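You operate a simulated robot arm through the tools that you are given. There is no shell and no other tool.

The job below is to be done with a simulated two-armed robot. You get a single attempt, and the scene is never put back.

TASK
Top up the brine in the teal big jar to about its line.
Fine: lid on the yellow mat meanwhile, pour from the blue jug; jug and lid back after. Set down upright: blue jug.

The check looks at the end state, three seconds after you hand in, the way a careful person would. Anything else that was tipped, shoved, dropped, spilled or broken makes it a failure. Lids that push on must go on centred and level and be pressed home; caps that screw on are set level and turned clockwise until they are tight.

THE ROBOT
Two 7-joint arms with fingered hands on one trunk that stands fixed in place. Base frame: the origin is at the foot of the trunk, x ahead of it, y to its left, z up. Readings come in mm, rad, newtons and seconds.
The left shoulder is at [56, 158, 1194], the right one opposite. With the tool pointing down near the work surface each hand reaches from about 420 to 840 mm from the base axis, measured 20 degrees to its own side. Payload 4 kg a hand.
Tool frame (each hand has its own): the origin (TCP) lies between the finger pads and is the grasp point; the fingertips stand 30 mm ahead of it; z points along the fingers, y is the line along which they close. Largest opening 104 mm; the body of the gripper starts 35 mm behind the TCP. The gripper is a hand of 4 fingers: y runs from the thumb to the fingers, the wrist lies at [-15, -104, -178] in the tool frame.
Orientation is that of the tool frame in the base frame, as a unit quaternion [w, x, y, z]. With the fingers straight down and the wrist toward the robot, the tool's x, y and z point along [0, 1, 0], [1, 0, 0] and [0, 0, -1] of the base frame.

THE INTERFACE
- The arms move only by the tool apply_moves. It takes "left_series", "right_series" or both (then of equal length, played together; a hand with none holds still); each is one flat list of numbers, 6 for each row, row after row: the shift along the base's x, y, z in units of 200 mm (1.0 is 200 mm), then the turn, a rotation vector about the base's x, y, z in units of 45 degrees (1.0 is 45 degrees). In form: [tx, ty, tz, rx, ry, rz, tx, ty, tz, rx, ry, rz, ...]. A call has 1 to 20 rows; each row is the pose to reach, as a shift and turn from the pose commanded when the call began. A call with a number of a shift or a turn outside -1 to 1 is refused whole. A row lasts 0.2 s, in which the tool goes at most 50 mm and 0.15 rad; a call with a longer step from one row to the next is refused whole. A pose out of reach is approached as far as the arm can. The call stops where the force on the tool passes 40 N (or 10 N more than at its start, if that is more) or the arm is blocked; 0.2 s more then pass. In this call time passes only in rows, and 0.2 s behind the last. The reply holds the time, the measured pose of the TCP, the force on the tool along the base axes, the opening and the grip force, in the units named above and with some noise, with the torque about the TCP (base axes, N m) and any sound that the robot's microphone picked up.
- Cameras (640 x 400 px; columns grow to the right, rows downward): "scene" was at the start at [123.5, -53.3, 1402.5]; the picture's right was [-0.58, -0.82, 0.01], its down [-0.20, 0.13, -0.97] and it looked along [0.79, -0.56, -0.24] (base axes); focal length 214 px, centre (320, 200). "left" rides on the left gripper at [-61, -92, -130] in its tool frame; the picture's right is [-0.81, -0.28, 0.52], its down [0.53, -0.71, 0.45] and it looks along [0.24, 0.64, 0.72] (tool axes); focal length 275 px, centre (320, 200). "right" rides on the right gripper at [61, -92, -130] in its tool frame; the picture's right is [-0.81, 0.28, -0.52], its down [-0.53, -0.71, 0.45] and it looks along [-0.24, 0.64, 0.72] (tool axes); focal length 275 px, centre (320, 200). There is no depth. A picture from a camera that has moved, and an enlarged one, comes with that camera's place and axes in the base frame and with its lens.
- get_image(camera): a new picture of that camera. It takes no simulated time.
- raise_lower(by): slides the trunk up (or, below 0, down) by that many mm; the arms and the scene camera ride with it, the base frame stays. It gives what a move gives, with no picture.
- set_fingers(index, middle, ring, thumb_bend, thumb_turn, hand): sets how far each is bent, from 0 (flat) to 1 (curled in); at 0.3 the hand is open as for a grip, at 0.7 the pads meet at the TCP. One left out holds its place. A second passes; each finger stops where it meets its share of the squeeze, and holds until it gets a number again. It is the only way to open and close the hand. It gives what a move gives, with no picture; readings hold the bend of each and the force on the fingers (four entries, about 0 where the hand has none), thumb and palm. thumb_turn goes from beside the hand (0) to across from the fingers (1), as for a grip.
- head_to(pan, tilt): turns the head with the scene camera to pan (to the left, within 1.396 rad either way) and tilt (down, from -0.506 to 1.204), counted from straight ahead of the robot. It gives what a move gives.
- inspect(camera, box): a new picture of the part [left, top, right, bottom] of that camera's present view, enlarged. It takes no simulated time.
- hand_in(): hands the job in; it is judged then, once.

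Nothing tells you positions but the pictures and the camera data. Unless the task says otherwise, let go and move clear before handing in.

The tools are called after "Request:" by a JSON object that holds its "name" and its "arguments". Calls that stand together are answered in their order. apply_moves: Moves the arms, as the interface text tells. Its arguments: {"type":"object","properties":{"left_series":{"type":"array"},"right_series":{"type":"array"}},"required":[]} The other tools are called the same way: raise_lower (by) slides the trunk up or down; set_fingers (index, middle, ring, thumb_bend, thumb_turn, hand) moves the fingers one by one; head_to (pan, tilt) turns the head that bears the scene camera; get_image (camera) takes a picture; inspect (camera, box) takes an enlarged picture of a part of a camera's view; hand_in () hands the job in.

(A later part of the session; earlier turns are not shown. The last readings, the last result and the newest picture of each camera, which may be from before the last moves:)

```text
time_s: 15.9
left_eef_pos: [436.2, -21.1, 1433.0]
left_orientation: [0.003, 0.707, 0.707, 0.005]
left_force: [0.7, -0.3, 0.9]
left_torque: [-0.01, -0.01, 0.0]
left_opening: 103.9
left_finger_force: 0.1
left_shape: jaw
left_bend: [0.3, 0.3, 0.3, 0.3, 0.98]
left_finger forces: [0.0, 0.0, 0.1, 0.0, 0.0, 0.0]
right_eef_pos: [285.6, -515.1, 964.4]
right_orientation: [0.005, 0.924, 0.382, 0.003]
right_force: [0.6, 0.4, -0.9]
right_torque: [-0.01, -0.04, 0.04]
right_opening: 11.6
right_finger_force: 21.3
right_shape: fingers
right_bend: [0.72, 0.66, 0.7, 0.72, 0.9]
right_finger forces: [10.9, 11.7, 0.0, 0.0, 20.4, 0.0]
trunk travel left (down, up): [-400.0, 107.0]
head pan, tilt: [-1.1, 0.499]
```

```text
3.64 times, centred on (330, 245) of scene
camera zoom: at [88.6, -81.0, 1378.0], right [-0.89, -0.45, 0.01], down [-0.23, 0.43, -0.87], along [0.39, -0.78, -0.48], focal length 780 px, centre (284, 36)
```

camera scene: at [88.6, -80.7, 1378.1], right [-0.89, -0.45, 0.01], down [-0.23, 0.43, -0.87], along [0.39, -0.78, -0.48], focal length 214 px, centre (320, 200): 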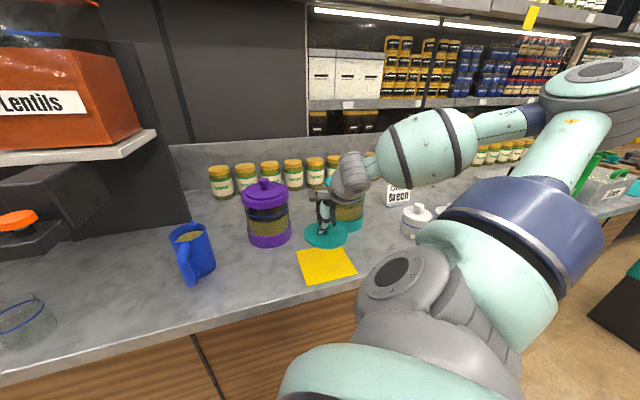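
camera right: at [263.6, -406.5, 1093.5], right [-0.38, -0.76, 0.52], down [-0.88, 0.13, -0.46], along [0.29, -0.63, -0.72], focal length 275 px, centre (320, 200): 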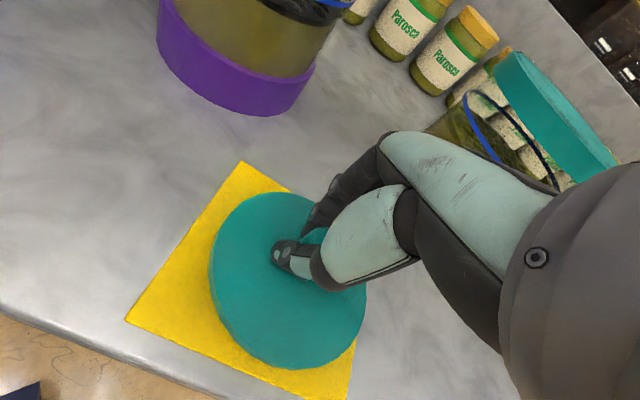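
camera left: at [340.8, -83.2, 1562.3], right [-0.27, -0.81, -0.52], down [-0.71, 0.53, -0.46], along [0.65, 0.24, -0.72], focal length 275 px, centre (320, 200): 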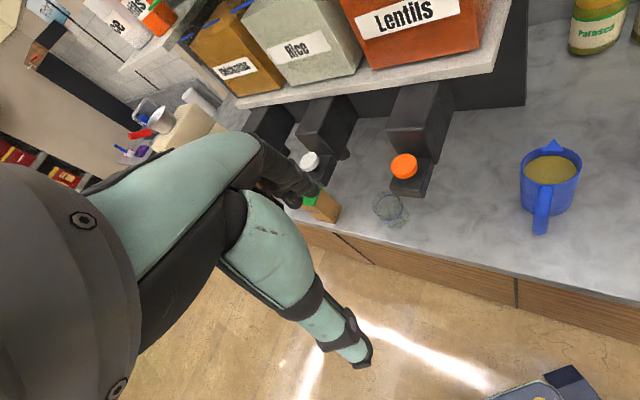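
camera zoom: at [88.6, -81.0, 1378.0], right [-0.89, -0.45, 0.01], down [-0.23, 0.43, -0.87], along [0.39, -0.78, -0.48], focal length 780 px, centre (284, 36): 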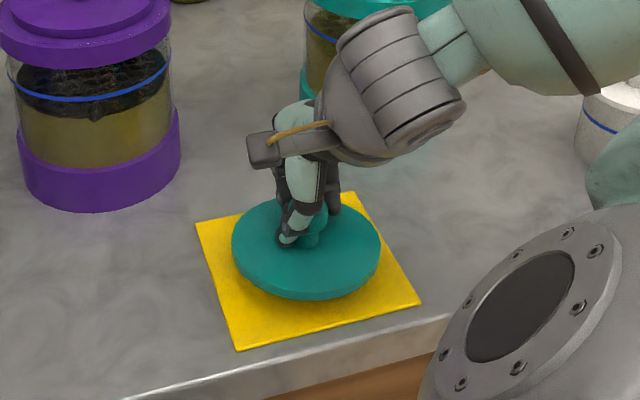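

The lid is over the mat, a couple of centimetres up. I'll lower in small steps and feel for contact.

Request:
{"name": "apply_moves", "arguments": {"right_series": [0, 0, -0.02, 0, 0, 0, 0, 0, -0.04, 0, 0, 0, 0, 0, -0.06, 0, 0, 0, 0, 0, -0.07, 0, 0, 0]}}

Request:
{"name": "inspect", "arguments": {"camera": "scene", "box": [280, 210, 380, 290]}}

```text
time_s: 16.9
left_eef_pos: [436.0, -21.4, 1432.5]
left_orientation: [0.005, 0.707, 0.707, 0.005]
left_force: [0.1, -0.2, 0.6]
left_torque: [0.02, 0.02, -0.02]
left_opening: 103.9
left_finger_force: 0.1
left_shape: jaw
left_bend: [0.3, 0.3, 0.3, 0.3, 0.98]
left_finger forces: [0.1, 0.0, 0.0, 0.0, 0.0, 0.1]
right_eef_pos: [285.4, -514.5, 948.8]
right_orientation: [0.006, 0.924, 0.382, 0.002]
right_force: [-0.3, 0.4, 1.6]
right_torque: [-0.1, -0.01, 0.02]
right_opening: 11.6
right_finger_force: 22.2
right_shape: fingers
right_bend: [0.72, 0.66, 0.7, 0.73, 0.9]
right_finger forces: [10.4, 12.4, 0.0, 0.0, 21.2, 0.0]
trunk travel left (down, up): [-400.0, 107.0]
head pan, tilt: [-1.1, 0.499]
```

```text
5.00 times, centred on (330, 250) of scene
camera zoom: at [88.2, -80.2, 1378.1], right [-0.89, -0.45, 0.01], down [-0.23, 0.43, -0.88], along [0.39, -0.78, -0.48], focal length 1072 px, centre (270, -50)
```

zoom: 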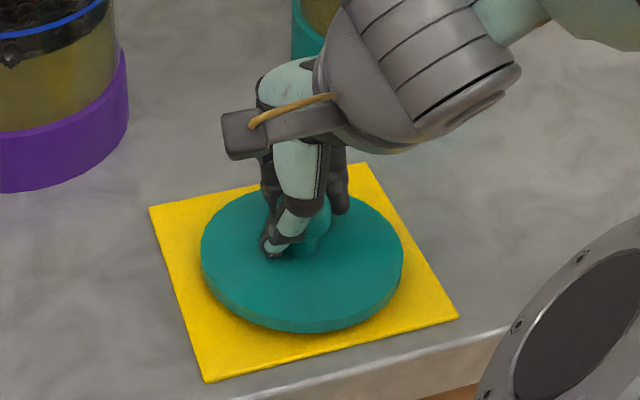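

Contact is just beginning (+1.6 N up). I'll go 2 mm further to seat it flat, then open the fingers in two stages.

Request:
{"name": "apply_moves", "arguments": {"right_series": [0, 0, -0.007, 0, 0, 0, 0, 0, -0.012, 0, 0, 0]}}

Request:
{"name": "set_fingers", "arguments": {"hand": "right", "index": 0.6, "middle": 0.55, "ring": 0.5, "thumb_bend": 0.6}}

Request:
{"name": "set_fingers", "arguments": {"hand": "right", "index": 0.3, "middle": 0.3, "ring": 0.3, "thumb_bend": 0.3, "thumb_turn": 0.98}}

Request:
{"name": "inspect", "arguments": {"camera": "scene", "box": [280, 210, 380, 290]}}

```text
time_s: 17.5
left_eef_pos: [434.8, -19.8, 1433.2]
left_orientation: [0.005, 0.707, 0.707, 0.004]
left_force: [1.0, -0.8, -0.3]
left_torque: [0.0, 0.01, 0.0]
left_opening: 103.9
left_finger_force: 0.0
left_shape: jaw
left_bend: [0.3, 0.3, 0.3, 0.3, 0.98]
left_finger forces: [0.1, 0.0, 0.1, 0.0, 0.1, 0.0]
right_eef_pos: [284.6, -514.2, 947.6]
right_orientation: [0.006, 0.924, 0.382, 0.002]
right_force: [0.2, 1.7, 4.0]
right_torque: [-0.15, -0.07, 0.07]
right_opening: 11.3
right_finger_force: 23.4
right_shape: fingers
right_bend: [0.72, 0.66, 0.7, 0.73, 0.9]
right_finger forces: [10.5, 13.5, 0.1, 0.0, 23.1, 0.1]
trunk travel left (down, up): [-400.0, 107.0]
head pan, tilt: [-1.1, 0.499]
```

```text
time_s: 18.5
left_eef_pos: [436.3, -20.2, 1433.2]
left_orientation: [0.004, 0.707, 0.707, 0.007]
left_force: [1.0, 0.3, -0.4]
left_torque: [0.0, -0.01, 0.0]
left_opening: 103.9
left_finger_force: 0.0
left_shape: jaw
left_bend: [0.3, 0.3, 0.3, 0.3, 0.98]
left_finger forces: [0.0, 0.1, 0.0, 0.0, 0.0, 0.0]
right_eef_pos: [285.8, -515.3, 947.1]
right_orientation: [0.005, 0.924, 0.382, 0.002]
right_force: [0.7, 0.8, 0.1]
right_torque: [-0.01, 0.01, 0.03]
right_opening: 25.6
right_finger_force: 0.1
right_shape: fingers
right_bend: [0.6, 0.55, 0.5, 0.6, 0.97]
right_finger forces: [0.0, 0.0, 0.1, 0.1, 0.1, 0.0]
trunk travel left (down, up): [-400.0, 107.0]
head pan, tilt: [-1.1, 0.499]
```

```text
time_s: 19.5
left_eef_pos: [436.8, -21.0, 1432.7]
left_orientation: [0.005, 0.707, 0.707, 0.005]
left_force: [0.0, 0.4, -0.1]
left_torque: [-0.05, 0.01, -0.01]
left_opening: 104.1
left_finger_force: 0.0
left_shape: jaw
left_bend: [0.3, 0.3, 0.3, 0.3, 0.98]
left_finger forces: [0.0, 0.0, 0.0, 0.0, 0.0, 0.1]
right_eef_pos: [283.5, -514.9, 947.4]
right_orientation: [0.005, 0.924, 0.382, 0.002]
right_force: [0.4, -0.3, -0.1]
right_torque: [-0.02, 0.0, -0.01]
right_opening: 103.0
right_finger_force: 0.0
right_shape: fingers
right_bend: [0.3, 0.3, 0.3, 0.3, 0.96]
right_finger forces: [0.0, 0.0, 0.0, 0.0, 0.1, 0.0]
trunk travel left (down, up): [-400.0, 107.0]
head pan, tilt: [-1.1, 0.499]
```

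```text
5.00 times, centred on (330, 250) of scene
camera zoom: at [88.3, -80.5, 1378.1], right [-0.89, -0.45, 0.01], down [-0.23, 0.43, -0.88], along [0.39, -0.78, -0.48], focal length 1072 px, centre (270, -50)
```

zoom: 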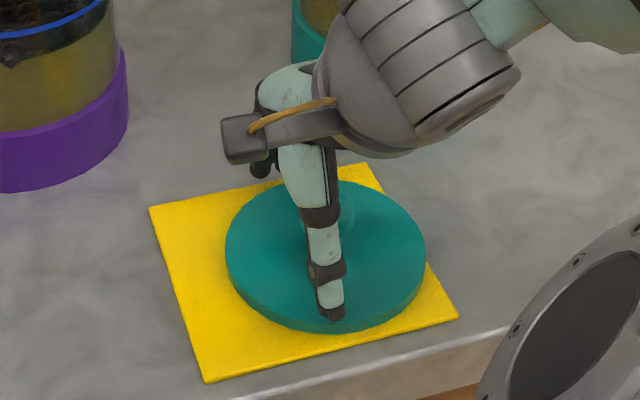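

The lid rests flat on the mat; it slid about 12 mm as the fingers opened but is still on it. I'll raise the hand straight up and then look at the jar's top.

Request:
{"name": "apply_moves", "arguments": {"right_series": [0, 0, 0.05, 0, 0, 0, 0, 0, 0.15, 0, 0, 0, 0, 0, 0.35, 0, 0, 0, 0, 0, 0.57, 0, 0, 0, 0, 0, 0.79, 0, 0, 0, 0, 0, 1.0, 0, 0, 0]}}

Request:
{"name": "get_image", "arguments": {"camera": "right"}}

Request:
{"name": "get_image", "arguments": {"camera": "scene"}}

```text
time_s: 20.9
left_eef_pos: [434.5, -20.9, 1432.8]
left_orientation: [0.004, 0.708, 0.707, 0.004]
left_force: [0.3, 0.3, -1.4]
left_torque: [-0.02, 0.02, 0.02]
left_opening: 104.0
left_finger_force: 0.1
left_shape: jaw
left_bend: [0.3, 0.3, 0.3, 0.3, 0.98]
left_finger forces: [0.0, 0.1, 0.0, 0.1, 0.1, 0.0]
right_eef_pos: [280.6, -512.7, 1147.6]
right_orientation: [0.007, 0.924, 0.383, 0.002]
right_force: [-0.4, 0.2, 0.9]
right_torque: [0.01, -0.01, -0.01]
right_opening: 103.2
right_finger_force: 0.1
right_shape: fingers
right_bend: [0.3, 0.3, 0.3, 0.3, 0.96]
right_finger forces: [0.0, 0.0, 0.0, 0.1, 0.1, 0.0]
trunk travel left (down, up): [-400.0, 107.0]
head pan, tilt: [-1.1, 0.499]
```

```text
taken
camera right: at [259.4, -404.8, 1276.0], right [-0.38, -0.76, 0.52], down [-0.88, 0.12, -0.46], along [0.29, -0.63, -0.72], focal length 275 px, centre (320, 200)
```

right: 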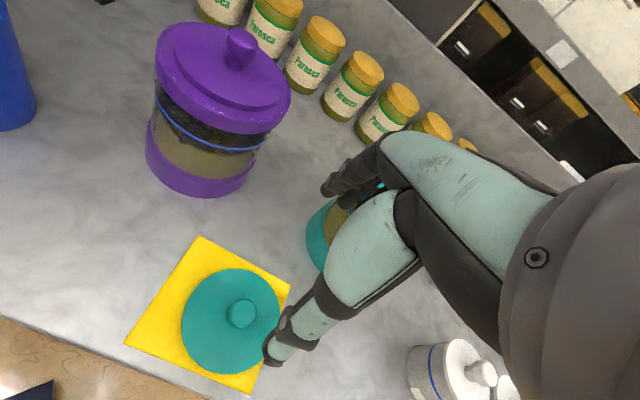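

```text
taken
camera scene: at [87.2, -80.1, 1378.2], right [-0.89, -0.45, 0.01], down [-0.23, 0.43, -0.88], along [0.39, -0.78, -0.48], focal length 214 px, centre (320, 200)
```

scene: 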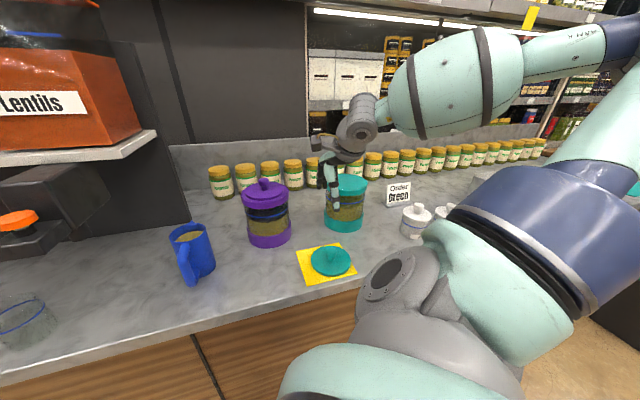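

The lid lies on the mat, with its knob near [272, -518]. Next I'll move the right hand up and over toward the jar to look down on its top.

Request:
{"name": "apply_moves", "arguments": {"right_series": [0.02, -0.1, 0.18, 0, 0, 0, 0.04, -0.2, 0.36, 0, 0, 0, 0.06, -0.3, 0.54, 0, 0, 0, 0.08, -0.42, 0.72, 0, 0, 0, 0.1, -0.54, 0.88, 0, 0, 0, 0.1, -0.6, 1.0, 0, 0, 0]}}

Request:
{"name": "get_image", "arguments": {"camera": "right"}}

Request:
{"name": "inspect", "arguments": {"camera": "scene", "box": [315, 165, 375, 235]}}

```text
time_s: 22.3
left_eef_pos: [435.7, -19.7, 1432.2]
left_orientation: [0.003, 0.707, 0.707, 0.004]
left_force: [-0.2, -0.2, 0.0]
left_torque: [0.0, 0.01, 0.02]
left_opening: 104.1
left_finger_force: 0.1
left_shape: jaw
left_bend: [0.3, 0.3, 0.3, 0.3, 0.98]
left_finger forces: [0.0, 0.0, 0.0, 0.0, 0.1, 0.0]
right_eef_pos: [304.6, -636.3, 1349.1]
right_orientation: [0.005, 0.924, 0.383, 0.002]
right_force: [0.3, 0.1, -0.2]
right_torque: [0.0, 0.01, 0.01]
right_opening: 103.0
right_finger_force: 0.1
right_shape: fingers
right_bend: [0.3, 0.3, 0.3, 0.3, 0.96]
right_finger forces: [0.1, 0.0, 0.0, 0.0, 0.0, 0.0]
trunk travel left (down, up): [-400.0, 107.0]
head pan, tilt: [-1.1, 0.499]
```

```text
taken
camera right: at [282.4, -527.6, 1478.2], right [-0.38, -0.76, 0.52], down [-0.88, 0.12, -0.46], along [0.29, -0.63, -0.72], focal length 275 px, centre (320, 200)
```

right: 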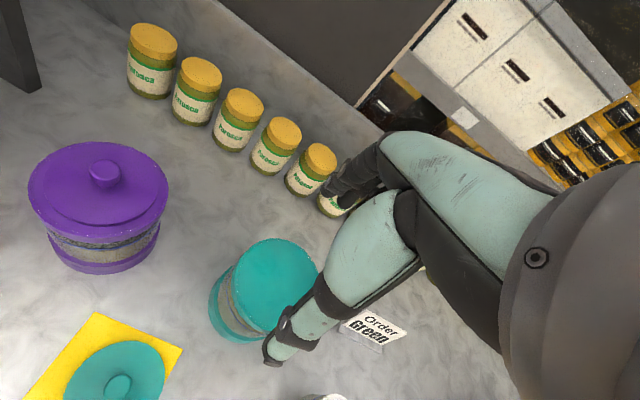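

```text
5.71 times, centred on (345, 200) of scene
camera zoom: at [88.5, -80.3, 1378.1], right [-0.89, -0.45, 0.01], down [-0.23, 0.43, -0.88], along [0.39, -0.78, -0.48], focal length 1226 px, centre (177, 200)
```

zoom: 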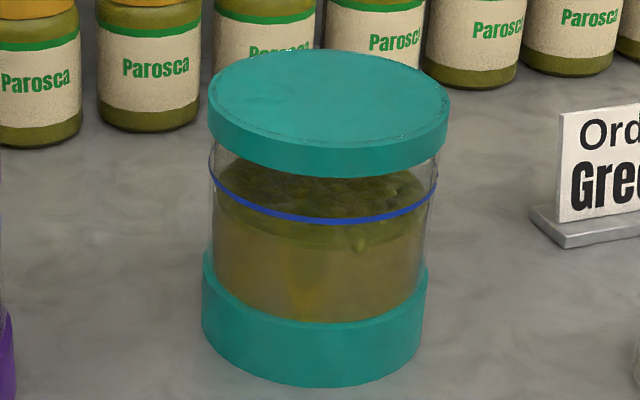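

Request:
{"name": "inspect", "arguments": {"camera": "right", "box": [200, 225, 330, 350]}}

Request:
{"name": "inspect", "arguments": {"camera": "right", "box": [20, 310, 200, 400]}}

Request:
{"name": "inspect", "arguments": {"camera": "right", "box": [20, 130, 180, 280]}}

```text
3.20 times, centred on (265, 288) of right
camera zoom: at [282.4, -527.6, 1478.2], right [-0.38, -0.76, 0.52], down [-0.88, 0.12, -0.46], along [0.29, -0.63, -0.72], focal length 881 px, centre (496, -80)
```

zoom: 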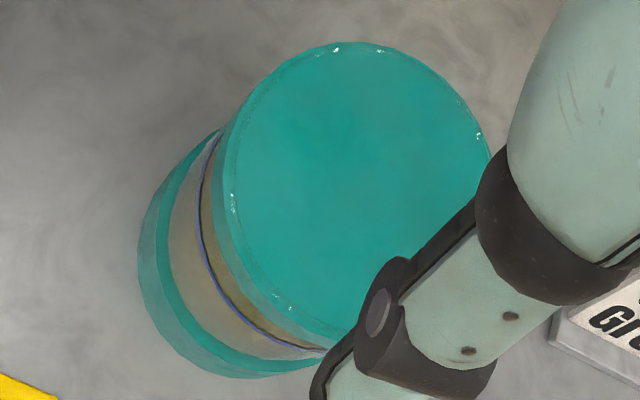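

```text
3.56 times, centred on (110, 355) of right
camera zoom: at [282.4, -527.6, 1478.2], right [-0.38, -0.76, 0.52], down [-0.88, 0.12, -0.46], along [0.29, -0.63, -0.72], focal length 979 px, centre (1067, -351)
```

zoom: 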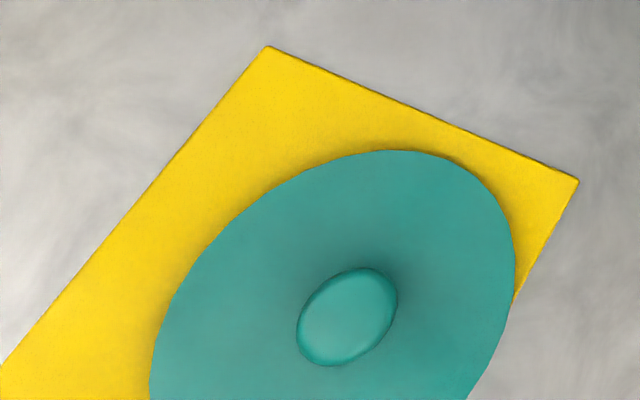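

```text
2.67 times, centred on (100, 205) of right
camera zoom: at [282.4, -527.6, 1478.2], right [-0.38, -0.76, 0.52], down [-0.88, 0.12, -0.46], along [0.29, -0.63, -0.72], focal length 734 px, centre (907, 187)
```

zoom: 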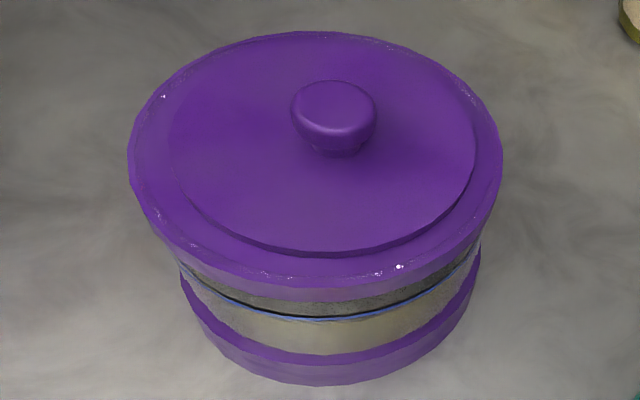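

The top under the disc is still a flat teal surface. I'll close the fingertips and probe its centre gently to learn whether it is solid or open.

Request:
{"name": "set_fingers", "arguments": {"hand": "right", "index": 0.66, "middle": 0.66, "ring": 0.66, "thumb_bend": 0.64}}

Request:
{"name": "apply_moves", "arguments": {"right_series": [0.01, -0.12, -0.1, 0, 0, 0, 0.02, -0.25, -0.25, 0, 0, 0, 0.04, -0.38, -0.42, 0, 0, 0, 0.06, -0.49, -0.6, 0, 0, 0, 0.06, -0.49, -0.8, 0, 0, 0, 0.06, -0.49, -0.98, 0, 0, 0]}}

Request:
{"name": "get_image", "arguments": {"camera": "right"}}

Request:
{"name": "inspect", "arguments": {"camera": "scene", "box": [300, 130, 400, 240]}}

```text
time_s: 23.3
left_eef_pos: [436.0, -21.1, 1432.1]
left_orientation: [0.003, 0.707, 0.707, 0.005]
left_force: [0.1, 0.4, -0.7]
left_torque: [0.0, 0.0, -0.05]
left_opening: 104.0
left_finger_force: 0.1
left_shape: jaw
left_bend: [0.3, 0.3, 0.3, 0.3, 0.98]
left_finger forces: [0.0, 0.0, 0.0, 0.1, 0.1, 0.1]
right_eef_pos: [304.4, -637.0, 1349.1]
right_orientation: [0.005, 0.924, 0.382, 0.003]
right_force: [0.0, -0.5, 0.7]
right_torque: [-0.02, 0.0, -0.01]
right_opening: 13.9
right_finger_force: 0.0
right_shape: fingers
right_bend: [0.66, 0.66, 0.66, 0.64, 1.0]
right_finger forces: [0.0, 0.1, 0.0, 0.0, 0.0, 0.1]
trunk travel left (down, up): [-400.0, 107.0]
head pan, tilt: [-1.1, 0.499]
```

```text
time_s: 24.7
left_eef_pos: [436.7, -20.1, 1432.8]
left_orientation: [0.004, 0.706, 0.708, 0.004]
left_force: [0.0, -1.2, 0.5]
left_torque: [0.02, -0.01, 0.01]
left_opening: 103.7
left_finger_force: 0.1
left_shape: jaw
left_bend: [0.3, 0.3, 0.3, 0.3, 0.98]
left_finger forces: [0.1, 0.0, 0.1, 0.0, 0.0, 0.1]
right_eef_pos: [316.2, -734.8, 1152.1]
right_orientation: [0.005, 0.924, 0.382, 0.003]
right_force: [-0.6, -0.3, 0.2]
right_torque: [0.0, -0.02, 0.02]
right_opening: 13.6
right_finger_force: 0.0
right_shape: fingers
right_bend: [0.66, 0.66, 0.66, 0.64, 1.0]
right_finger forces: [0.0, 0.1, 0.0, 0.0, 0.0, 0.0]
trunk travel left (down, up): [-400.0, 107.0]
head pan, tilt: [-1.1, 0.499]
```

```text
taken
camera right: at [294.1, -625.6, 1281.0], right [-0.38, -0.76, 0.52], down [-0.88, 0.13, -0.46], along [0.29, -0.63, -0.72], focal length 275 px, centre (320, 200)
```

right: 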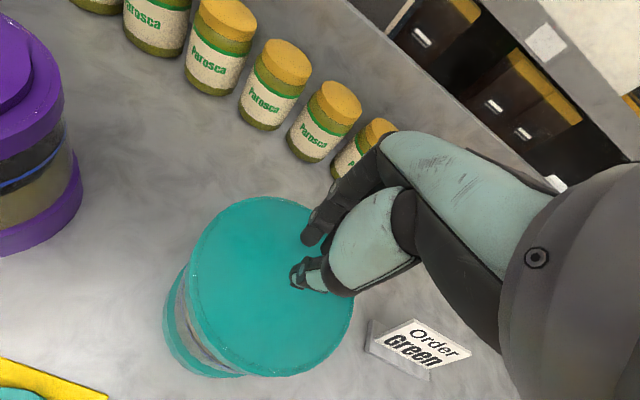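

```text
3.64 times, centred on (350, 185) of scene
camera zoom: at [88.2, -80.6, 1378.1], right [-0.89, -0.45, 0.01], down [-0.23, 0.43, -0.88], along [0.39, -0.78, -0.48], focal length 780 px, centre (211, 254)
```

zoom: 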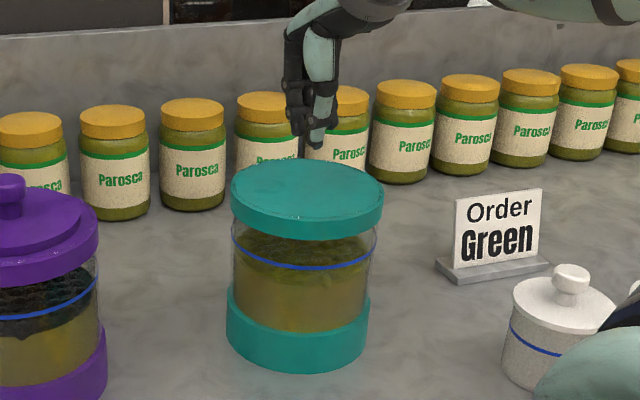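

The fingertips are above the centre of the teal surface. I'll lower slowly and watch for contact around TCP z ≈ 1100.

Request:
{"name": "apply_moves", "arguments": {"right_series": [0, 0, -0.06, 0, 0, 0, 0, 0, -0.12, 0, 0, 0, 0, 0, -0.165, 0, 0, 0, 0, 0, -0.2, 0, 0, 0]}}

Request:
{"name": "apply_moves", "arguments": {"right_series": [0, 0, -0.015, 0, 0, 0, 0, 0, -0.03, 0, 0, 0, 0, 0, -0.045, 0, 0, 0]}}

Request:
{"name": "inspect", "arguments": {"camera": "scene", "box": [315, 145, 385, 215]}}

```text
time_s: 25.7
left_eef_pos: [435.7, -21.0, 1433.1]
left_orientation: [0.004, 0.708, 0.707, 0.006]
left_force: [0.0, -0.5, -0.2]
left_torque: [0.0, 0.01, 0.02]
left_opening: 104.0
left_finger_force: 0.0
left_shape: jaw
left_bend: [0.3, 0.3, 0.3, 0.3, 0.98]
left_finger forces: [0.1, 0.0, 0.1, 0.1, 0.0, 0.0]
right_eef_pos: [315.9, -733.4, 1110.6]
right_orientation: [0.005, 0.924, 0.382, 0.003]
right_force: [0.0, 0.0, 0.4]
right_torque: [0.0, -0.01, 0.0]
right_opening: 13.9
right_finger_force: 0.1
right_shape: fingers
right_bend: [0.66, 0.66, 0.66, 0.64, 1.0]
right_finger forces: [0.0, 0.0, 0.1, 0.1, 0.0, 0.0]
trunk travel left (down, up): [-400.0, 107.0]
head pan, tilt: [-1.1, 0.499]
```

```text
time_s: 26.5
left_eef_pos: [437.5, -19.5, 1432.2]
left_orientation: [0.004, 0.707, 0.707, 0.004]
left_force: [0.6, -0.1, 0.0]
left_torque: [0.02, 0.01, 0.01]
left_opening: 103.8
left_finger_force: 0.0
left_shape: jaw
left_bend: [0.3, 0.3, 0.3, 0.3, 0.98]
left_finger forces: [0.0, 0.0, 0.0, 0.0, 0.1, 0.0]
right_eef_pos: [315.5, -733.4, 1102.5]
right_orientation: [0.005, 0.924, 0.382, 0.002]
right_force: [-0.4, -0.5, 1.8]
right_torque: [0.02, 0.0, 0.0]
right_opening: 13.4
right_finger_force: 1.2
right_shape: fingers
right_bend: [0.66, 0.66, 0.66, 0.64, 1.0]
right_finger forces: [0.1, 0.1, 0.0, 0.1, 2.3, 0.0]
trunk travel left (down, up): [-400.0, 107.0]
head pan, tilt: [-1.1, 0.499]
```

```text
5.71 times, centred on (350, 180) of scene
camera zoom: at [87.9, -79.8, 1378.2], right [-0.89, -0.45, 0.01], down [-0.23, 0.43, -0.88], along [0.39, -0.78, -0.48], focal length 1226 px, centre (149, 314)
```

zoom: 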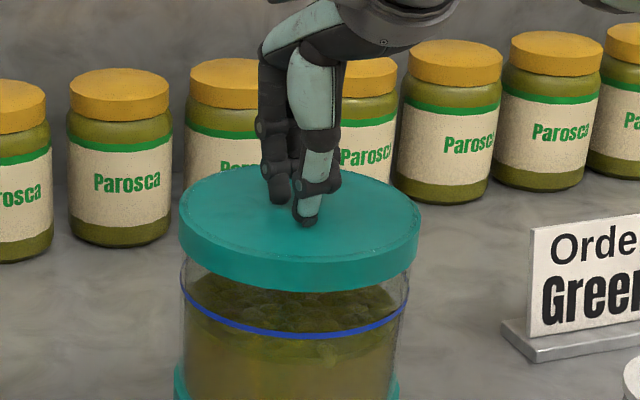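

The fingertips met a firm surface at z ≈ 1072, so the teal collar is a solid-looking part of the jar with the disc as its only lid. No hand could span the 149 mm collar, so the disc must be the lid the task means. I'll lift away, reopen, and turn the head to study the jug.

Request:
{"name": "apply_moves", "arguments": {"right_series": [0, 0, 0.1, 0, 0, 0, 0, 0.02, 0.3, 0, 0, 0, 0, 0.1, 0.5, 0, 0, 0, 0, 0.2, 0.75, 0, 0, 0, 0, 0.3, 1.0, 0, 0, 0]}}

Request:
{"name": "head_to", "arguments": {"pan": -0.6, "tilt": 0.65}}

Request:
{"name": "get_image", "arguments": {"camera": "scene"}}

Request:
{"name": "inspect", "arguments": {"camera": "scene", "box": [260, 180, 400, 290]}}

```text
refused: row 4 steps farther than a row can; nothing moved
```

```text
time_s: 27.4
left_eef_pos: [436.5, -21.7, 1432.5]
left_orientation: [0.004, 0.707, 0.707, 0.004]
left_force: [0.4, 0.3, -1.0]
left_torque: [0.0, -0.01, -0.02]
left_opening: 103.7
left_finger_force: 0.1
left_shape: jaw
left_bend: [0.3, 0.3, 0.3, 0.3, 0.98]
left_finger forces: [0.0, 0.1, 0.0, 0.1, 0.0, 0.0]
right_eef_pos: [316.0, -733.8, 1103.4]
right_orientation: [0.005, 0.924, 0.381, 0.003]
right_force: [-1.0, 0.8, 5.1]
right_torque: [0.1, 0.03, -0.02]
right_opening: 13.7
right_finger_force: 2.3
right_shape: fingers
right_bend: [0.66, 0.66, 0.66, 0.64, 1.0]
right_finger forces: [0.1, 0.1, 0.0, 0.0, 4.7, 0.0]
trunk travel left (down, up): [-400.0, 107.0]
head pan, tilt: [-0.6, 0.649]
```

```text
taken
camera scene: at [118.0, -47.8, 1364.4], right [-0.57, -0.82, 0.01], down [-0.51, 0.34, -0.79], along [0.65, -0.45, -0.61], focal length 214 px, centre (320, 200)
```

scene: 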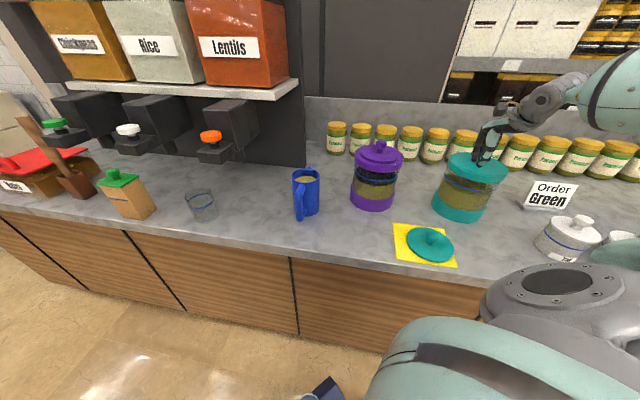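

```text
3.64 times, centred on (330, 235) of scene
camera zoom: at [118.0, -47.8, 1364.4], right [-0.57, -0.82, 0.01], down [-0.51, 0.34, -0.79], along [0.65, -0.45, -0.61], focal length 780 px, centre (284, 73)
```

zoom: 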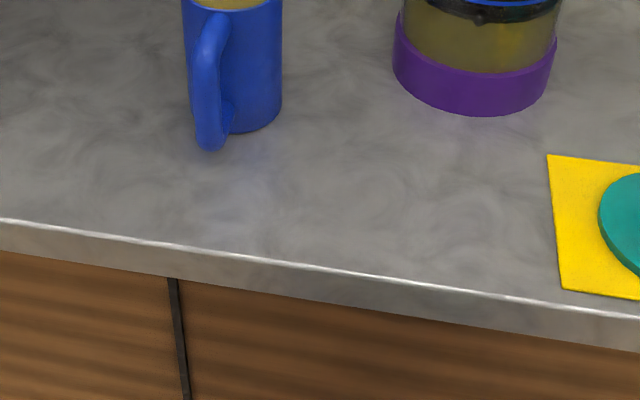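

The lift was refused for one overlong step, so I'll redo it in smaller steps. I'll also zoom on the jug from this head angle.

Request:
{"name": "apply_moves", "arguments": {"right_series": [0, 0, 0.1, 0, 0, 0, 0, 0.02, 0.3, 0, 0, 0, 0, 0.1, 0.5, 0, 0, 0, 0, 0.2, 0.7, 0, 0, 0, 0, 0.3, 0.88, 0, 0, 0, 0, 0.4, 1.0, 0, 0, 0]}}

Request:
{"name": "inspect", "arguments": {"camera": "scene", "box": [275, 155, 345, 230]}}

Request:
{"name": "inspect", "arguments": {"camera": "scene", "box": [420, 140, 520, 230]}}

```text
time_s: 28.9
left_eef_pos: [434.9, -20.9, 1432.9]
left_orientation: [0.004, 0.707, 0.707, 0.005]
left_force: [-0.3, -0.3, 0.7]
left_torque: [0.04, -0.01, 0.02]
left_opening: 103.8
left_finger_force: 0.0
left_shape: jaw
left_bend: [0.3, 0.3, 0.3, 0.3, 0.98]
left_finger forces: [0.0, 0.0, 0.0, 0.0, 0.0, 0.0]
right_eef_pos: [315.3, -652.1, 1302.2]
right_orientation: [0.005, 0.924, 0.382, 0.002]
right_force: [1.1, -1.2, 1.0]
right_torque: [-0.01, -0.02, 0.01]
right_opening: 13.3
right_finger_force: 0.1
right_shape: fingers
right_bend: [0.66, 0.66, 0.66, 0.64, 1.0]
right_finger forces: [0.0, 0.1, 0.0, 0.0, 0.0, 0.1]
trunk travel left (down, up): [-400.0, 107.0]
head pan, tilt: [-0.6, 0.649]
```

```text
5.33 times, centred on (310, 192) of scene
camera zoom: at [118.3, -47.7, 1364.4], right [-0.57, -0.82, 0.01], down [-0.51, 0.34, -0.79], along [0.65, -0.45, -0.61], focal length 1144 px, centre (373, 240)
```

zoom: 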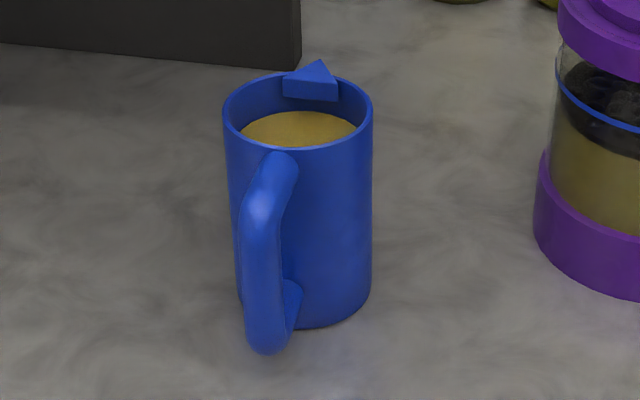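

```text
4.44 times, centred on (470, 185) of scene
camera zoom: at [118.3, -47.7, 1364.4], right [-0.57, -0.82, 0.01], down [-0.51, 0.34, -0.79], along [0.65, -0.45, -0.61], focal length 953 px, centre (-347, 267)
```

zoom: 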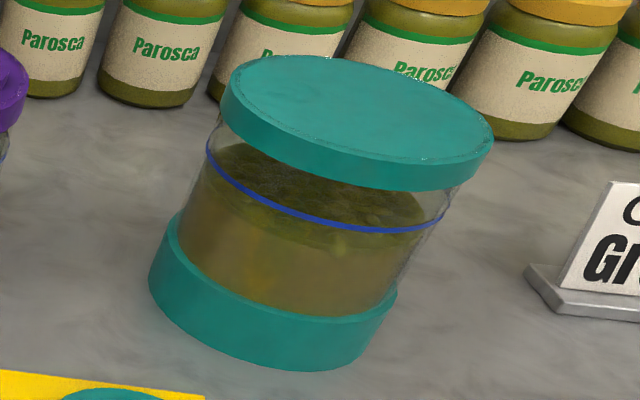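

I'll zoom on the jug with the left hand camera, which looks at it from a different side, to fix the handle's exact place.

Request:
{"name": "inspect", "arguments": {"camera": "left", "box": [490, 120, 610, 250]}}

Request:
{"name": "get_image", "arguments": {"camera": "right"}}

```text
3.08 times, centred on (550, 185) of left
camera zoom: at [343.0, -82.2, 1561.9], right [-0.27, -0.81, -0.52], down [-0.71, 0.53, -0.46], along [0.65, 0.24, -0.72], focal length 847 px, centre (-388, 246)
```

zoom: 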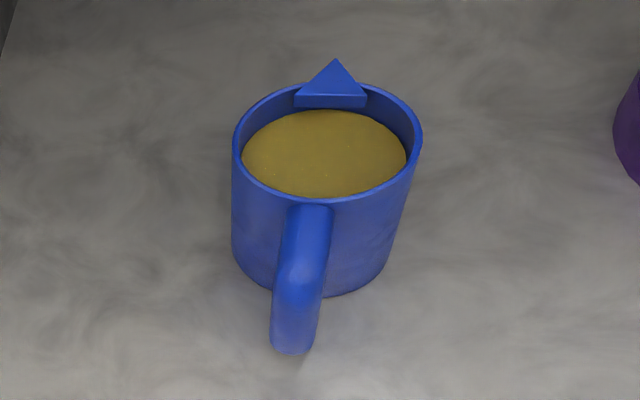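

```text
taken
camera right: at [293.3, -544.3, 1431.6], right [-0.38, -0.76, 0.52], down [-0.88, 0.13, -0.46], along [0.29, -0.63, -0.72], focal length 275 px, centre (320, 200)
```

right: 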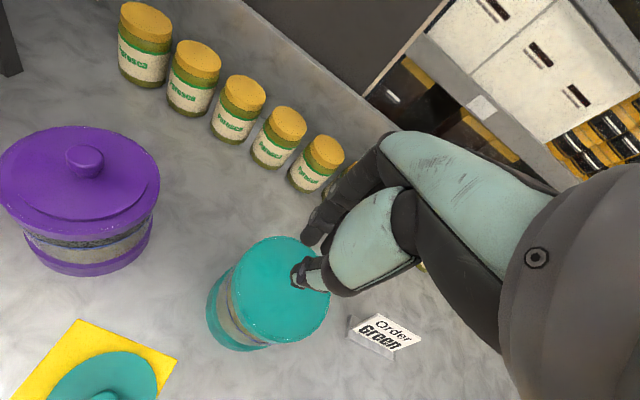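

The handle bar is centred near [532, -268], about 79 mm from the jug's axis, spanning z 935–1025. I'll open the right hand and swing it in three stages to a horizontal pose, fingers forward, behind the handle.

Request:
{"name": "set_fingers", "arguments": {"hand": "right", "index": 0.3, "middle": 0.3, "ring": 0.3, "thumb_bend": 0.3, "thumb_turn": 1.0}}

Request:
{"name": "apply_moves", "arguments": {"right_series": [0.055, 0.145, -0.03, -0.145, 0, 0.1026, 0.11, 0.29, -0.06, -0.29, 0, 0.2053, 0.165, 0.435, -0.09, -0.4355, 0, 0.3079, 0.22, 0.58, -0.12, -0.5806, 0, 0.4106, 0.275, 0.725, -0.15, -0.7258, 0, 0.5132]}}

Request:
{"name": "get_image", "arguments": {"camera": "scene"}}

```text
time_s: 29.9
left_eef_pos: [437.4, -22.4, 1433.0]
left_orientation: [0.004, 0.707, 0.707, 0.004]
left_force: [0.7, -0.4, 0.1]
left_torque: [0.03, 0.01, 0.01]
left_opening: 104.1
left_finger_force: 0.0
left_shape: jaw
left_bend: [0.3, 0.3, 0.3, 0.3, 0.98]
left_finger forces: [0.0, 0.1, 0.0, 0.0, 0.0, 0.0]
right_eef_pos: [316.3, -653.6, 1301.1]
right_orientation: [0.005, 0.924, 0.382, 0.002]
right_force: [0.5, -0.7, 0.1]
right_torque: [-0.01, 0.04, 0.01]
right_opening: 102.9
right_finger_force: 0.1
right_shape: fingers
right_bend: [0.3, 0.3, 0.3, 0.3, 0.98]
right_finger forces: [0.0, 0.1, 0.0, 0.1, 0.0, 0.0]
trunk travel left (down, up): [-400.0, 107.0]
head pan, tilt: [-0.6, 0.649]
```

```text
time_s: 31.1
left_eef_pos: [436.2, -19.6, 1433.3]
left_orientation: [0.005, 0.707, 0.707, 0.004]
left_force: [-0.4, 1.0, 0.1]
left_torque: [0.04, -0.05, 0.05]
left_opening: 104.1
left_finger_force: 0.1
left_shape: jaw
left_bend: [0.3, 0.3, 0.3, 0.3, 0.98]
left_finger forces: [0.0, 0.0, 0.0, 0.0, 0.1, 0.1]
right_eef_pos: [370.3, -507.5, 1271.3]
right_orientation: [0.264, 0.791, 0.543, -0.104]
right_force: [0.0, 1.6, -0.4]
right_torque: [-0.01, 0.0, 0.02]
right_opening: 103.0
right_finger_force: 0.1
right_shape: fingers
right_bend: [0.3, 0.3, 0.3, 0.3, 0.98]
right_finger forces: [0.1, 0.0, 0.1, 0.0, 0.0, 0.0]
trunk travel left (down, up): [-400.0, 107.0]
head pan, tilt: [-0.6, 0.649]
```

```text
taken
camera scene: at [119.0, -47.7, 1364.3], right [-0.57, -0.82, 0.01], down [-0.51, 0.34, -0.79], along [0.65, -0.45, -0.61], focal length 214 px, centre (320, 200)
```

scene: 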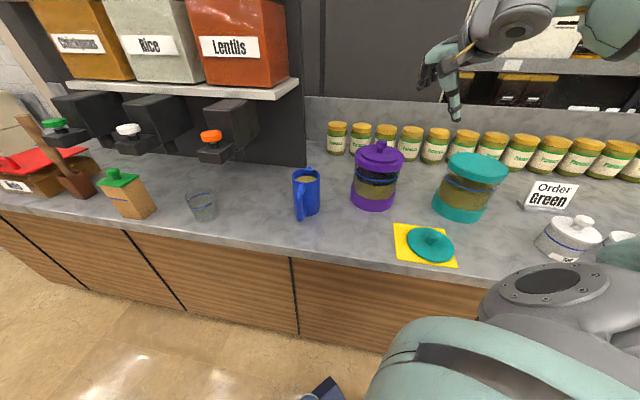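

That first stage went as planned. Continuing with the second stage of the swing.

Request:
{"name": "apply_moves", "arguments": {"right_series": [0.045, 0.14, -0.03, -0.145, 0, 0.1026, 0.09, 0.28, -0.06, -0.29, 0, 0.2053, 0.135, 0.42, -0.09, -0.4355, 0, 0.3079, 0.18, 0.56, -0.12, -0.5806, 0, 0.4106, 0.225, 0.7, -0.15, -0.7258, 0, 0.5132]}}

Request:
{"name": "get_image", "arguments": {"camera": "scene"}}

```text
time_s: 32.2
left_eef_pos: [438.6, -19.7, 1431.1]
left_orientation: [0.004, 0.707, 0.707, 0.004]
left_force: [0.6, -0.6, -0.3]
left_torque: [0.01, 0.03, -0.02]
left_opening: 104.0
left_finger_force: 0.1
left_shape: jaw
left_bend: [0.3, 0.3, 0.3, 0.3, 0.98]
left_finger forces: [0.1, 0.0, 0.0, 0.0, 0.0, 0.0]
right_eef_pos: [443.2, -369.5, 1255.4]
right_orientation: [0.488, 0.563, 0.637, -0.199]
right_force: [-0.7, 0.6, -0.4]
right_torque: [-0.02, 0.01, 0.02]
right_opening: 102.8
right_finger_force: 0.2
right_shape: fingers
right_bend: [0.3, 0.3, 0.3, 0.3, 0.98]
right_finger forces: [0.0, 0.1, 0.0, 0.0, 0.0, 0.0]
right hand out of reach, approached as far as the arm can: row 4, 5
trunk travel left (down, up): [-400.0, 107.0]
head pan, tilt: [-0.6, 0.649]
```

```text
taken
camera scene: at [120.5, -47.1, 1364.2], right [-0.57, -0.82, 0.01], down [-0.51, 0.34, -0.79], along [0.65, -0.45, -0.61], focal length 214 px, centre (320, 200)
```

scene: 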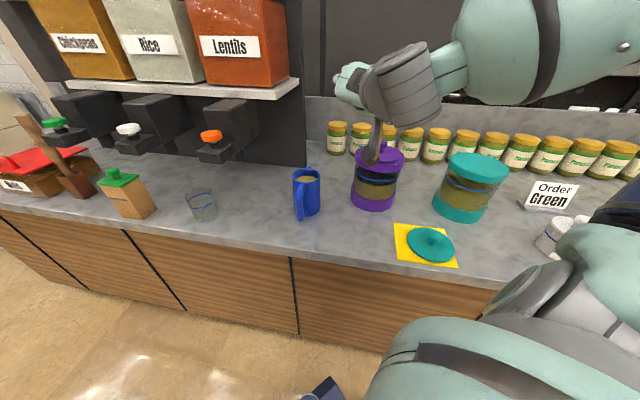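

The arm hit its near limit because the wrist was too close to the shoulder. Raising the trunk 100 mm will give it room to fold down behind the jug's handle.

Request:
{"name": "raise_lower", "arguments": {"by": 100}}

Request:
{"name": "get_image", "arguments": {"camera": "scene"}}

```text
time_s: 33.6
left_eef_pos: [437.2, -21.4, 1533.1]
left_orientation: [0.003, 0.707, 0.707, 0.004]
left_force: [0.0, 0.4, 0.2]
left_torque: [-0.04, -0.01, -0.02]
left_opening: 104.1
left_finger_force: 0.1
left_shape: jaw
left_bend: [0.3, 0.3, 0.3, 0.3, 0.98]
left_finger forces: [0.0, 0.1, 0.0, 0.1, 0.1, 0.0]
right_eef_pos: [441.3, -372.3, 1357.7]
right_orientation: [0.488, 0.564, 0.636, -0.197]
right_force: [0.4, -0.1, 0.0]
right_torque: [0.0, 0.02, -0.01]
right_opening: 102.7
right_finger_force: 0.1
right_shape: fingers
right_bend: [0.3, 0.3, 0.3, 0.3, 0.98]
right_finger forces: [0.0, 0.0, 0.0, 0.0, 0.0, 0.0]
trunk travel left (down, up): [-500.0, 7.0]
head pan, tilt: [-0.6, 0.649]
```

```text
taken
camera scene: at [120.2, -48.4, 1464.7], right [-0.57, -0.82, 0.01], down [-0.51, 0.34, -0.79], along [0.65, -0.45, -0.61], focal length 214 px, centre (320, 200)
```

scene: 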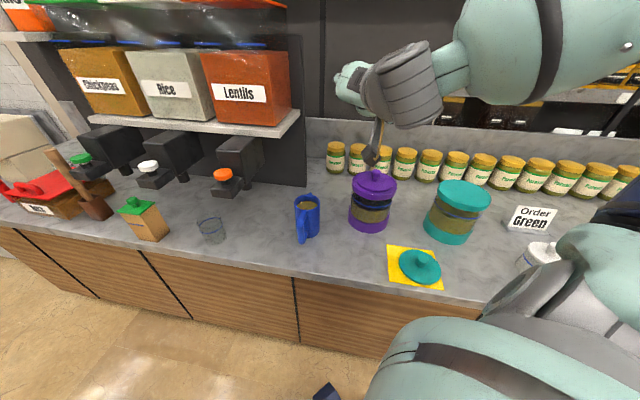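

The trunk is up. Now I'll finish the rotation to fingers-horizontal while coming down to the right of the jug.

Request:
{"name": "apply_moves", "arguments": {"right_series": [0.01, 0.02, -0.17, -0.145, 0, 0.1026, 0.02, 0.04, -0.34, -0.29, 0, 0.2053, 0.035, 0.06, -0.51, -0.4355, 0, 0.3079, 0.045, 0.08, -0.68, -0.5806, 0, 0.4106, 0.055, 0.1, -0.85, -0.7258, 0, 0.5132]}}

Request:
{"name": "get_image", "arguments": {"camera": "scene"}}

Request:
{"name": "get_image", "arguments": {"camera": "right"}}

```text
time_s: 34.8
left_eef_pos: [438.7, -21.9, 1532.3]
left_orientation: [0.003, 0.707, 0.707, 0.004]
left_force: [-0.2, -0.1, -0.1]
left_torque: [0.01, 0.06, 0.01]
left_opening: 103.6
left_finger_force: 0.0
left_shape: jaw
left_bend: [0.3, 0.3, 0.3, 0.3, 0.98]
left_finger forces: [0.1, 0.1, 0.0, 0.0, 0.0, 0.0]
right_eef_pos: [490.7, -351.5, 1270.9]
right_orientation: [0.572, 0.421, 0.653, -0.263]
right_force: [0.2, -0.8, -0.1]
right_torque: [0.0, -0.01, 0.03]
right_opening: 103.1
right_finger_force: 0.1
right_shape: fingers
right_bend: [0.3, 0.3, 0.3, 0.3, 0.98]
right_finger forces: [0.1, 0.1, 0.0, 0.0, 0.0, 0.0]
right hand out of reach, approached as far as the arm can: row 1, 2, 3, 4, 5
trunk travel left (down, up): [-500.0, 7.0]
head pan, tilt: [-0.6, 0.649]
```

```text
taken
camera scene: at [121.8, -49.2, 1464.2], right [-0.57, -0.82, 0.01], down [-0.51, 0.34, -0.79], along [0.65, -0.45, -0.61], focal length 214 px, centre (320, 200)
```

scene: 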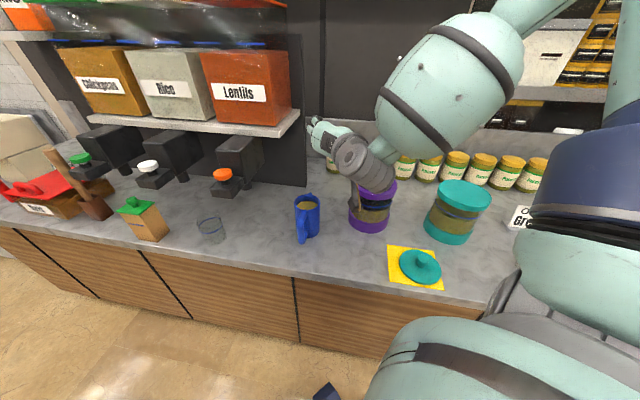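

```text
taken
camera right: at [345.2, -275.8, 1225.3], right [-0.05, 0.36, 0.93], down [-0.37, -0.87, 0.32], along [0.93, -0.33, 0.18], focal length 275 px, centre (320, 200)
```

right: 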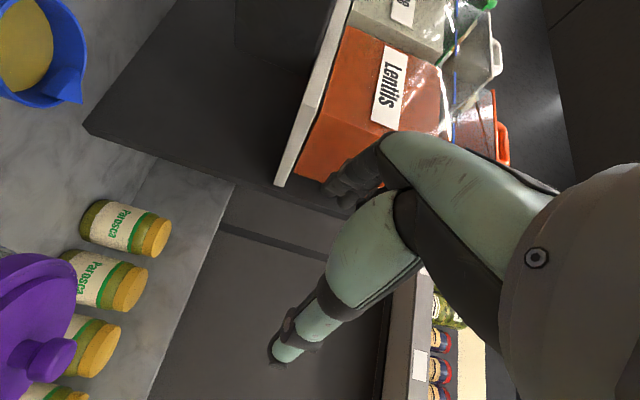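

This horizontal pose runs into the arm's limits here, so I'll drop that grip. A better plan is to grasp the handle from above with the tool pointing down, then pour sideways by rolling the hand. I'll back out of this pose first.

Request:
{"name": "apply_moves", "arguments": {"right_series": [0, -0.1, 0.05, 0.145, 0, -0.1026, 0, -0.2, 0.1, 0.29, 0, -0.2053, 0, -0.3, 0.15, 0.4355, 0, -0.3079, 0, -0.4, 0.2, 0.5806, 0, -0.4106, 0, -0.5, 0.25, 0.7258, 0, -0.5132]}}

```text
time_s: 36.0
left_eef_pos: [434.8, -21.4, 1533.8]
left_orientation: [0.005, 0.707, 0.707, 0.005]
left_force: [0.8, 0.1, -0.1]
left_torque: [-0.01, 0.01, 0.0]
left_opening: 104.1
left_finger_force: 0.1
left_shape: jaw
left_bend: [0.3, 0.3, 0.3, 0.3, 0.98]
left_finger forces: [0.1, 0.0, 0.1, 0.0, 0.0, 0.0]
right_eef_pos: [486.0, -454.3, 1319.3]
right_orientation: [0.366, 0.683, 0.607, -0.176]
right_force: [0.2, -0.3, -0.2]
right_torque: [0.03, -0.03, 0.01]
right_opening: 103.2
right_finger_force: 0.1
right_shape: fingers
right_bend: [0.3, 0.3, 0.3, 0.3, 0.98]
right_finger forces: [0.1, 0.1, 0.1, 0.0, 0.0, 0.0]
trunk travel left (down, up): [-500.0, 7.0]
head pan, tilt: [-0.6, 0.649]
```

Backed out cleanly, and the commanded pose follows the actual one. Before grasping anything I'll test in the air whether the sideways pour pose (hand rolled 60° about n) is reachable near the jar.

Request:
{"name": "apply_moves", "arguments": {"right_series": [-0.03, -0.07, 0.02, 0.15, -0.043, -0.0243, -0.06, -0.14, 0.03, 0.3, -0.086, -0.0486, -0.09, -0.21, 0.03, 0.45, -0.129, -0.073, -0.12, -0.28, 0.03, 0.6, -0.1725, -0.0973, -0.15, -0.34, 0.03, 0.751, -0.2156, -0.1216]}}

Request:
{"name": "apply_moves", "arguments": {"right_series": [-0.03, -0.07, 0, 0.15, -0.043, -0.0243, -0.06, -0.14, 0, 0.3, -0.086, -0.0486, -0.09, -0.21, 0, 0.45, -0.129, -0.073, -0.12, -0.28, 0, 0.6, -0.1725, -0.0973, -0.15, -0.34, 0, 0.751, -0.2156, -0.1216]}}

Request:
{"name": "apply_moves", "arguments": {"right_series": [-0.03, -0.07, 0, 0.15, -0.043, -0.0243, -0.06, -0.14, 0, 0.3, -0.086, -0.0486, -0.09, -0.21, 0, 0.45, -0.129, -0.073, -0.12, -0.28, 0, 0.6, -0.1725, -0.0973, -0.15, -0.34, 0, 0.751, -0.2156, -0.1216]}}

Request:
{"name": "get_image", "arguments": {"camera": "scene"}}

```text
time_s: 37.2
left_eef_pos: [433.7, -22.8, 1531.9]
left_orientation: [0.003, 0.707, 0.707, 0.006]
left_force: [0.9, -0.4, 0.6]
left_torque: [-0.02, -0.03, 0.01]
left_opening: 104.0
left_finger_force: 0.1
left_shape: jaw
left_bend: [0.3, 0.3, 0.3, 0.3, 0.98]
left_finger forces: [0.0, 0.0, 0.0, 0.0, 0.0, 0.0]
right_eef_pos: [455.7, -523.8, 1325.6]
right_orientation: [0.193, 0.801, 0.565, 0.049]
right_force: [0.7, -0.9, 0.1]
right_torque: [-0.01, -0.01, -0.01]
right_opening: 102.9
right_finger_force: 0.0
right_shape: fingers
right_bend: [0.3, 0.3, 0.3, 0.3, 0.98]
right_finger forces: [0.0, 0.1, 0.0, 0.0, 0.0, 0.0]
trunk travel left (down, up): [-500.0, 7.0]
head pan, tilt: [-0.6, 0.649]
```

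```text
time_s: 38.4
left_eef_pos: [436.0, -22.1, 1533.0]
left_orientation: [0.004, 0.707, 0.707, 0.004]
left_force: [-0.8, -1.0, -0.3]
left_torque: [0.03, -0.03, 0.01]
left_opening: 104.0
left_finger_force: 0.0
left_shape: jaw
left_bend: [0.3, 0.3, 0.3, 0.3, 0.98]
left_finger forces: [0.0, 0.0, 0.0, 0.0, 0.0, 0.1]
right_eef_pos: [425.2, -591.5, 1324.6]
right_orientation: [0.0, 0.841, 0.47, 0.268]
right_force: [0.3, -0.1, -0.1]
right_torque: [-0.02, -0.02, -0.01]
right_opening: 103.3
right_finger_force: 0.0
right_shape: fingers
right_bend: [0.3, 0.3, 0.3, 0.3, 0.98]
right_finger forces: [0.0, 0.0, 0.1, 0.0, 0.1, 0.0]
trunk travel left (down, up): [-500.0, 7.0]
head pan, tilt: [-0.6, 0.649]
```

```text
time_s: 39.6
left_eef_pos: [436.3, -22.3, 1533.0]
left_orientation: [0.004, 0.707, 0.707, 0.004]
left_force: [0.4, -0.4, 0.4]
left_torque: [0.01, 0.01, -0.04]
left_opening: 104.1
left_finger_force: 0.0
left_shape: jaw
left_bend: [0.3, 0.3, 0.3, 0.3, 0.98]
left_finger forces: [0.0, 0.1, 0.1, 0.1, 0.0, 0.0]
right_eef_pos: [394.0, -659.1, 1326.1]
right_orientation: [-0.191, 0.801, 0.331, 0.461]
right_force: [0.7, 0.2, -0.7]
right_torque: [0.03, -0.01, 0.02]
right_opening: 103.3
right_finger_force: 0.1
right_shape: fingers
right_bend: [0.3, 0.3, 0.3, 0.3, 0.98]
right_finger forces: [0.0, 0.0, 0.0, 0.0, 0.0, 0.1]
trunk travel left (down, up): [-500.0, 7.0]
head pan, tilt: [-0.6, 0.649]
```

```text
taken
camera scene: at [119.2, -49.6, 1464.4], right [-0.57, -0.82, 0.01], down [-0.51, 0.34, -0.79], along [0.65, -0.45, -0.61], focal length 214 px, centre (320, 200)
```

scene: 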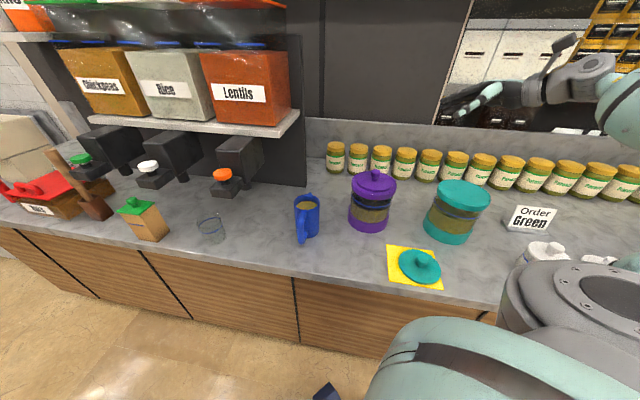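

The 60° roll is fully reachable. I'll check 90° and a lower height too, since emptying more of the jug may need it.

Request:
{"name": "apply_moves", "arguments": {"right_series": [0, 0, -0.12, 0.118, -0.118, 0, 0, 0, -0.24, 0.236, -0.236, 0, 0, 0, -0.36, 0.354, -0.354, 0, 0, 0, -0.48, 0.4714, -0.4714, 0]}}

Request:
{"name": "get_image", "arguments": {"camera": "right"}}

```text
time_s: 40.6
left_eef_pos: [436.9, -22.8, 1532.6]
left_orientation: [0.004, 0.707, 0.707, 0.005]
left_force: [0.5, -0.4, 0.6]
left_torque: [0.01, 0.0, 0.0]
left_opening: 103.6
left_finger_force: 0.1
left_shape: jaw
left_bend: [0.3, 0.3, 0.3, 0.3, 0.98]
left_finger forces: [0.0, 0.0, 0.1, 0.0, 0.0, 0.1]
right_eef_pos: [396.1, -659.1, 1228.9]
right_orientation: [-0.27, 0.655, 0.27, 0.652]
right_force: [0.9, -0.5, 0.0]
right_torque: [0.02, -0.01, 0.01]
right_opening: 103.1
right_finger_force: 0.1
right_shape: fingers
right_bend: [0.3, 0.3, 0.3, 0.3, 0.98]
right_finger forces: [0.0, 0.0, 0.0, 0.0, 0.0, 0.0]
trunk travel left (down, up): [-500.0, 7.0]
head pan, tilt: [-0.6, 0.649]
```

```text
taken
camera right: at [239.8, -687.4, 1290.6], right [-0.18, -0.56, -0.81], down [-0.18, 0.82, -0.53], along [0.97, 0.05, -0.25], focal length 275 px, centre (320, 200)
```

right: 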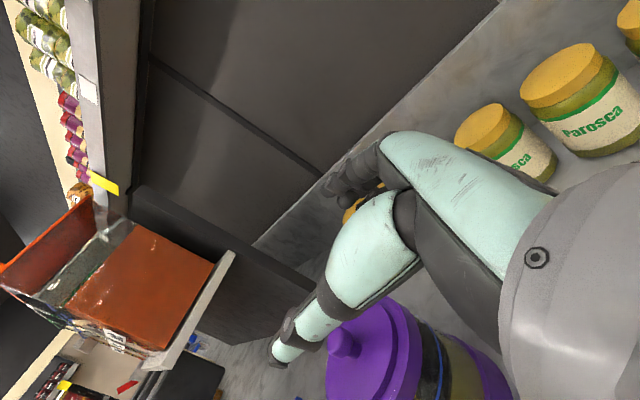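

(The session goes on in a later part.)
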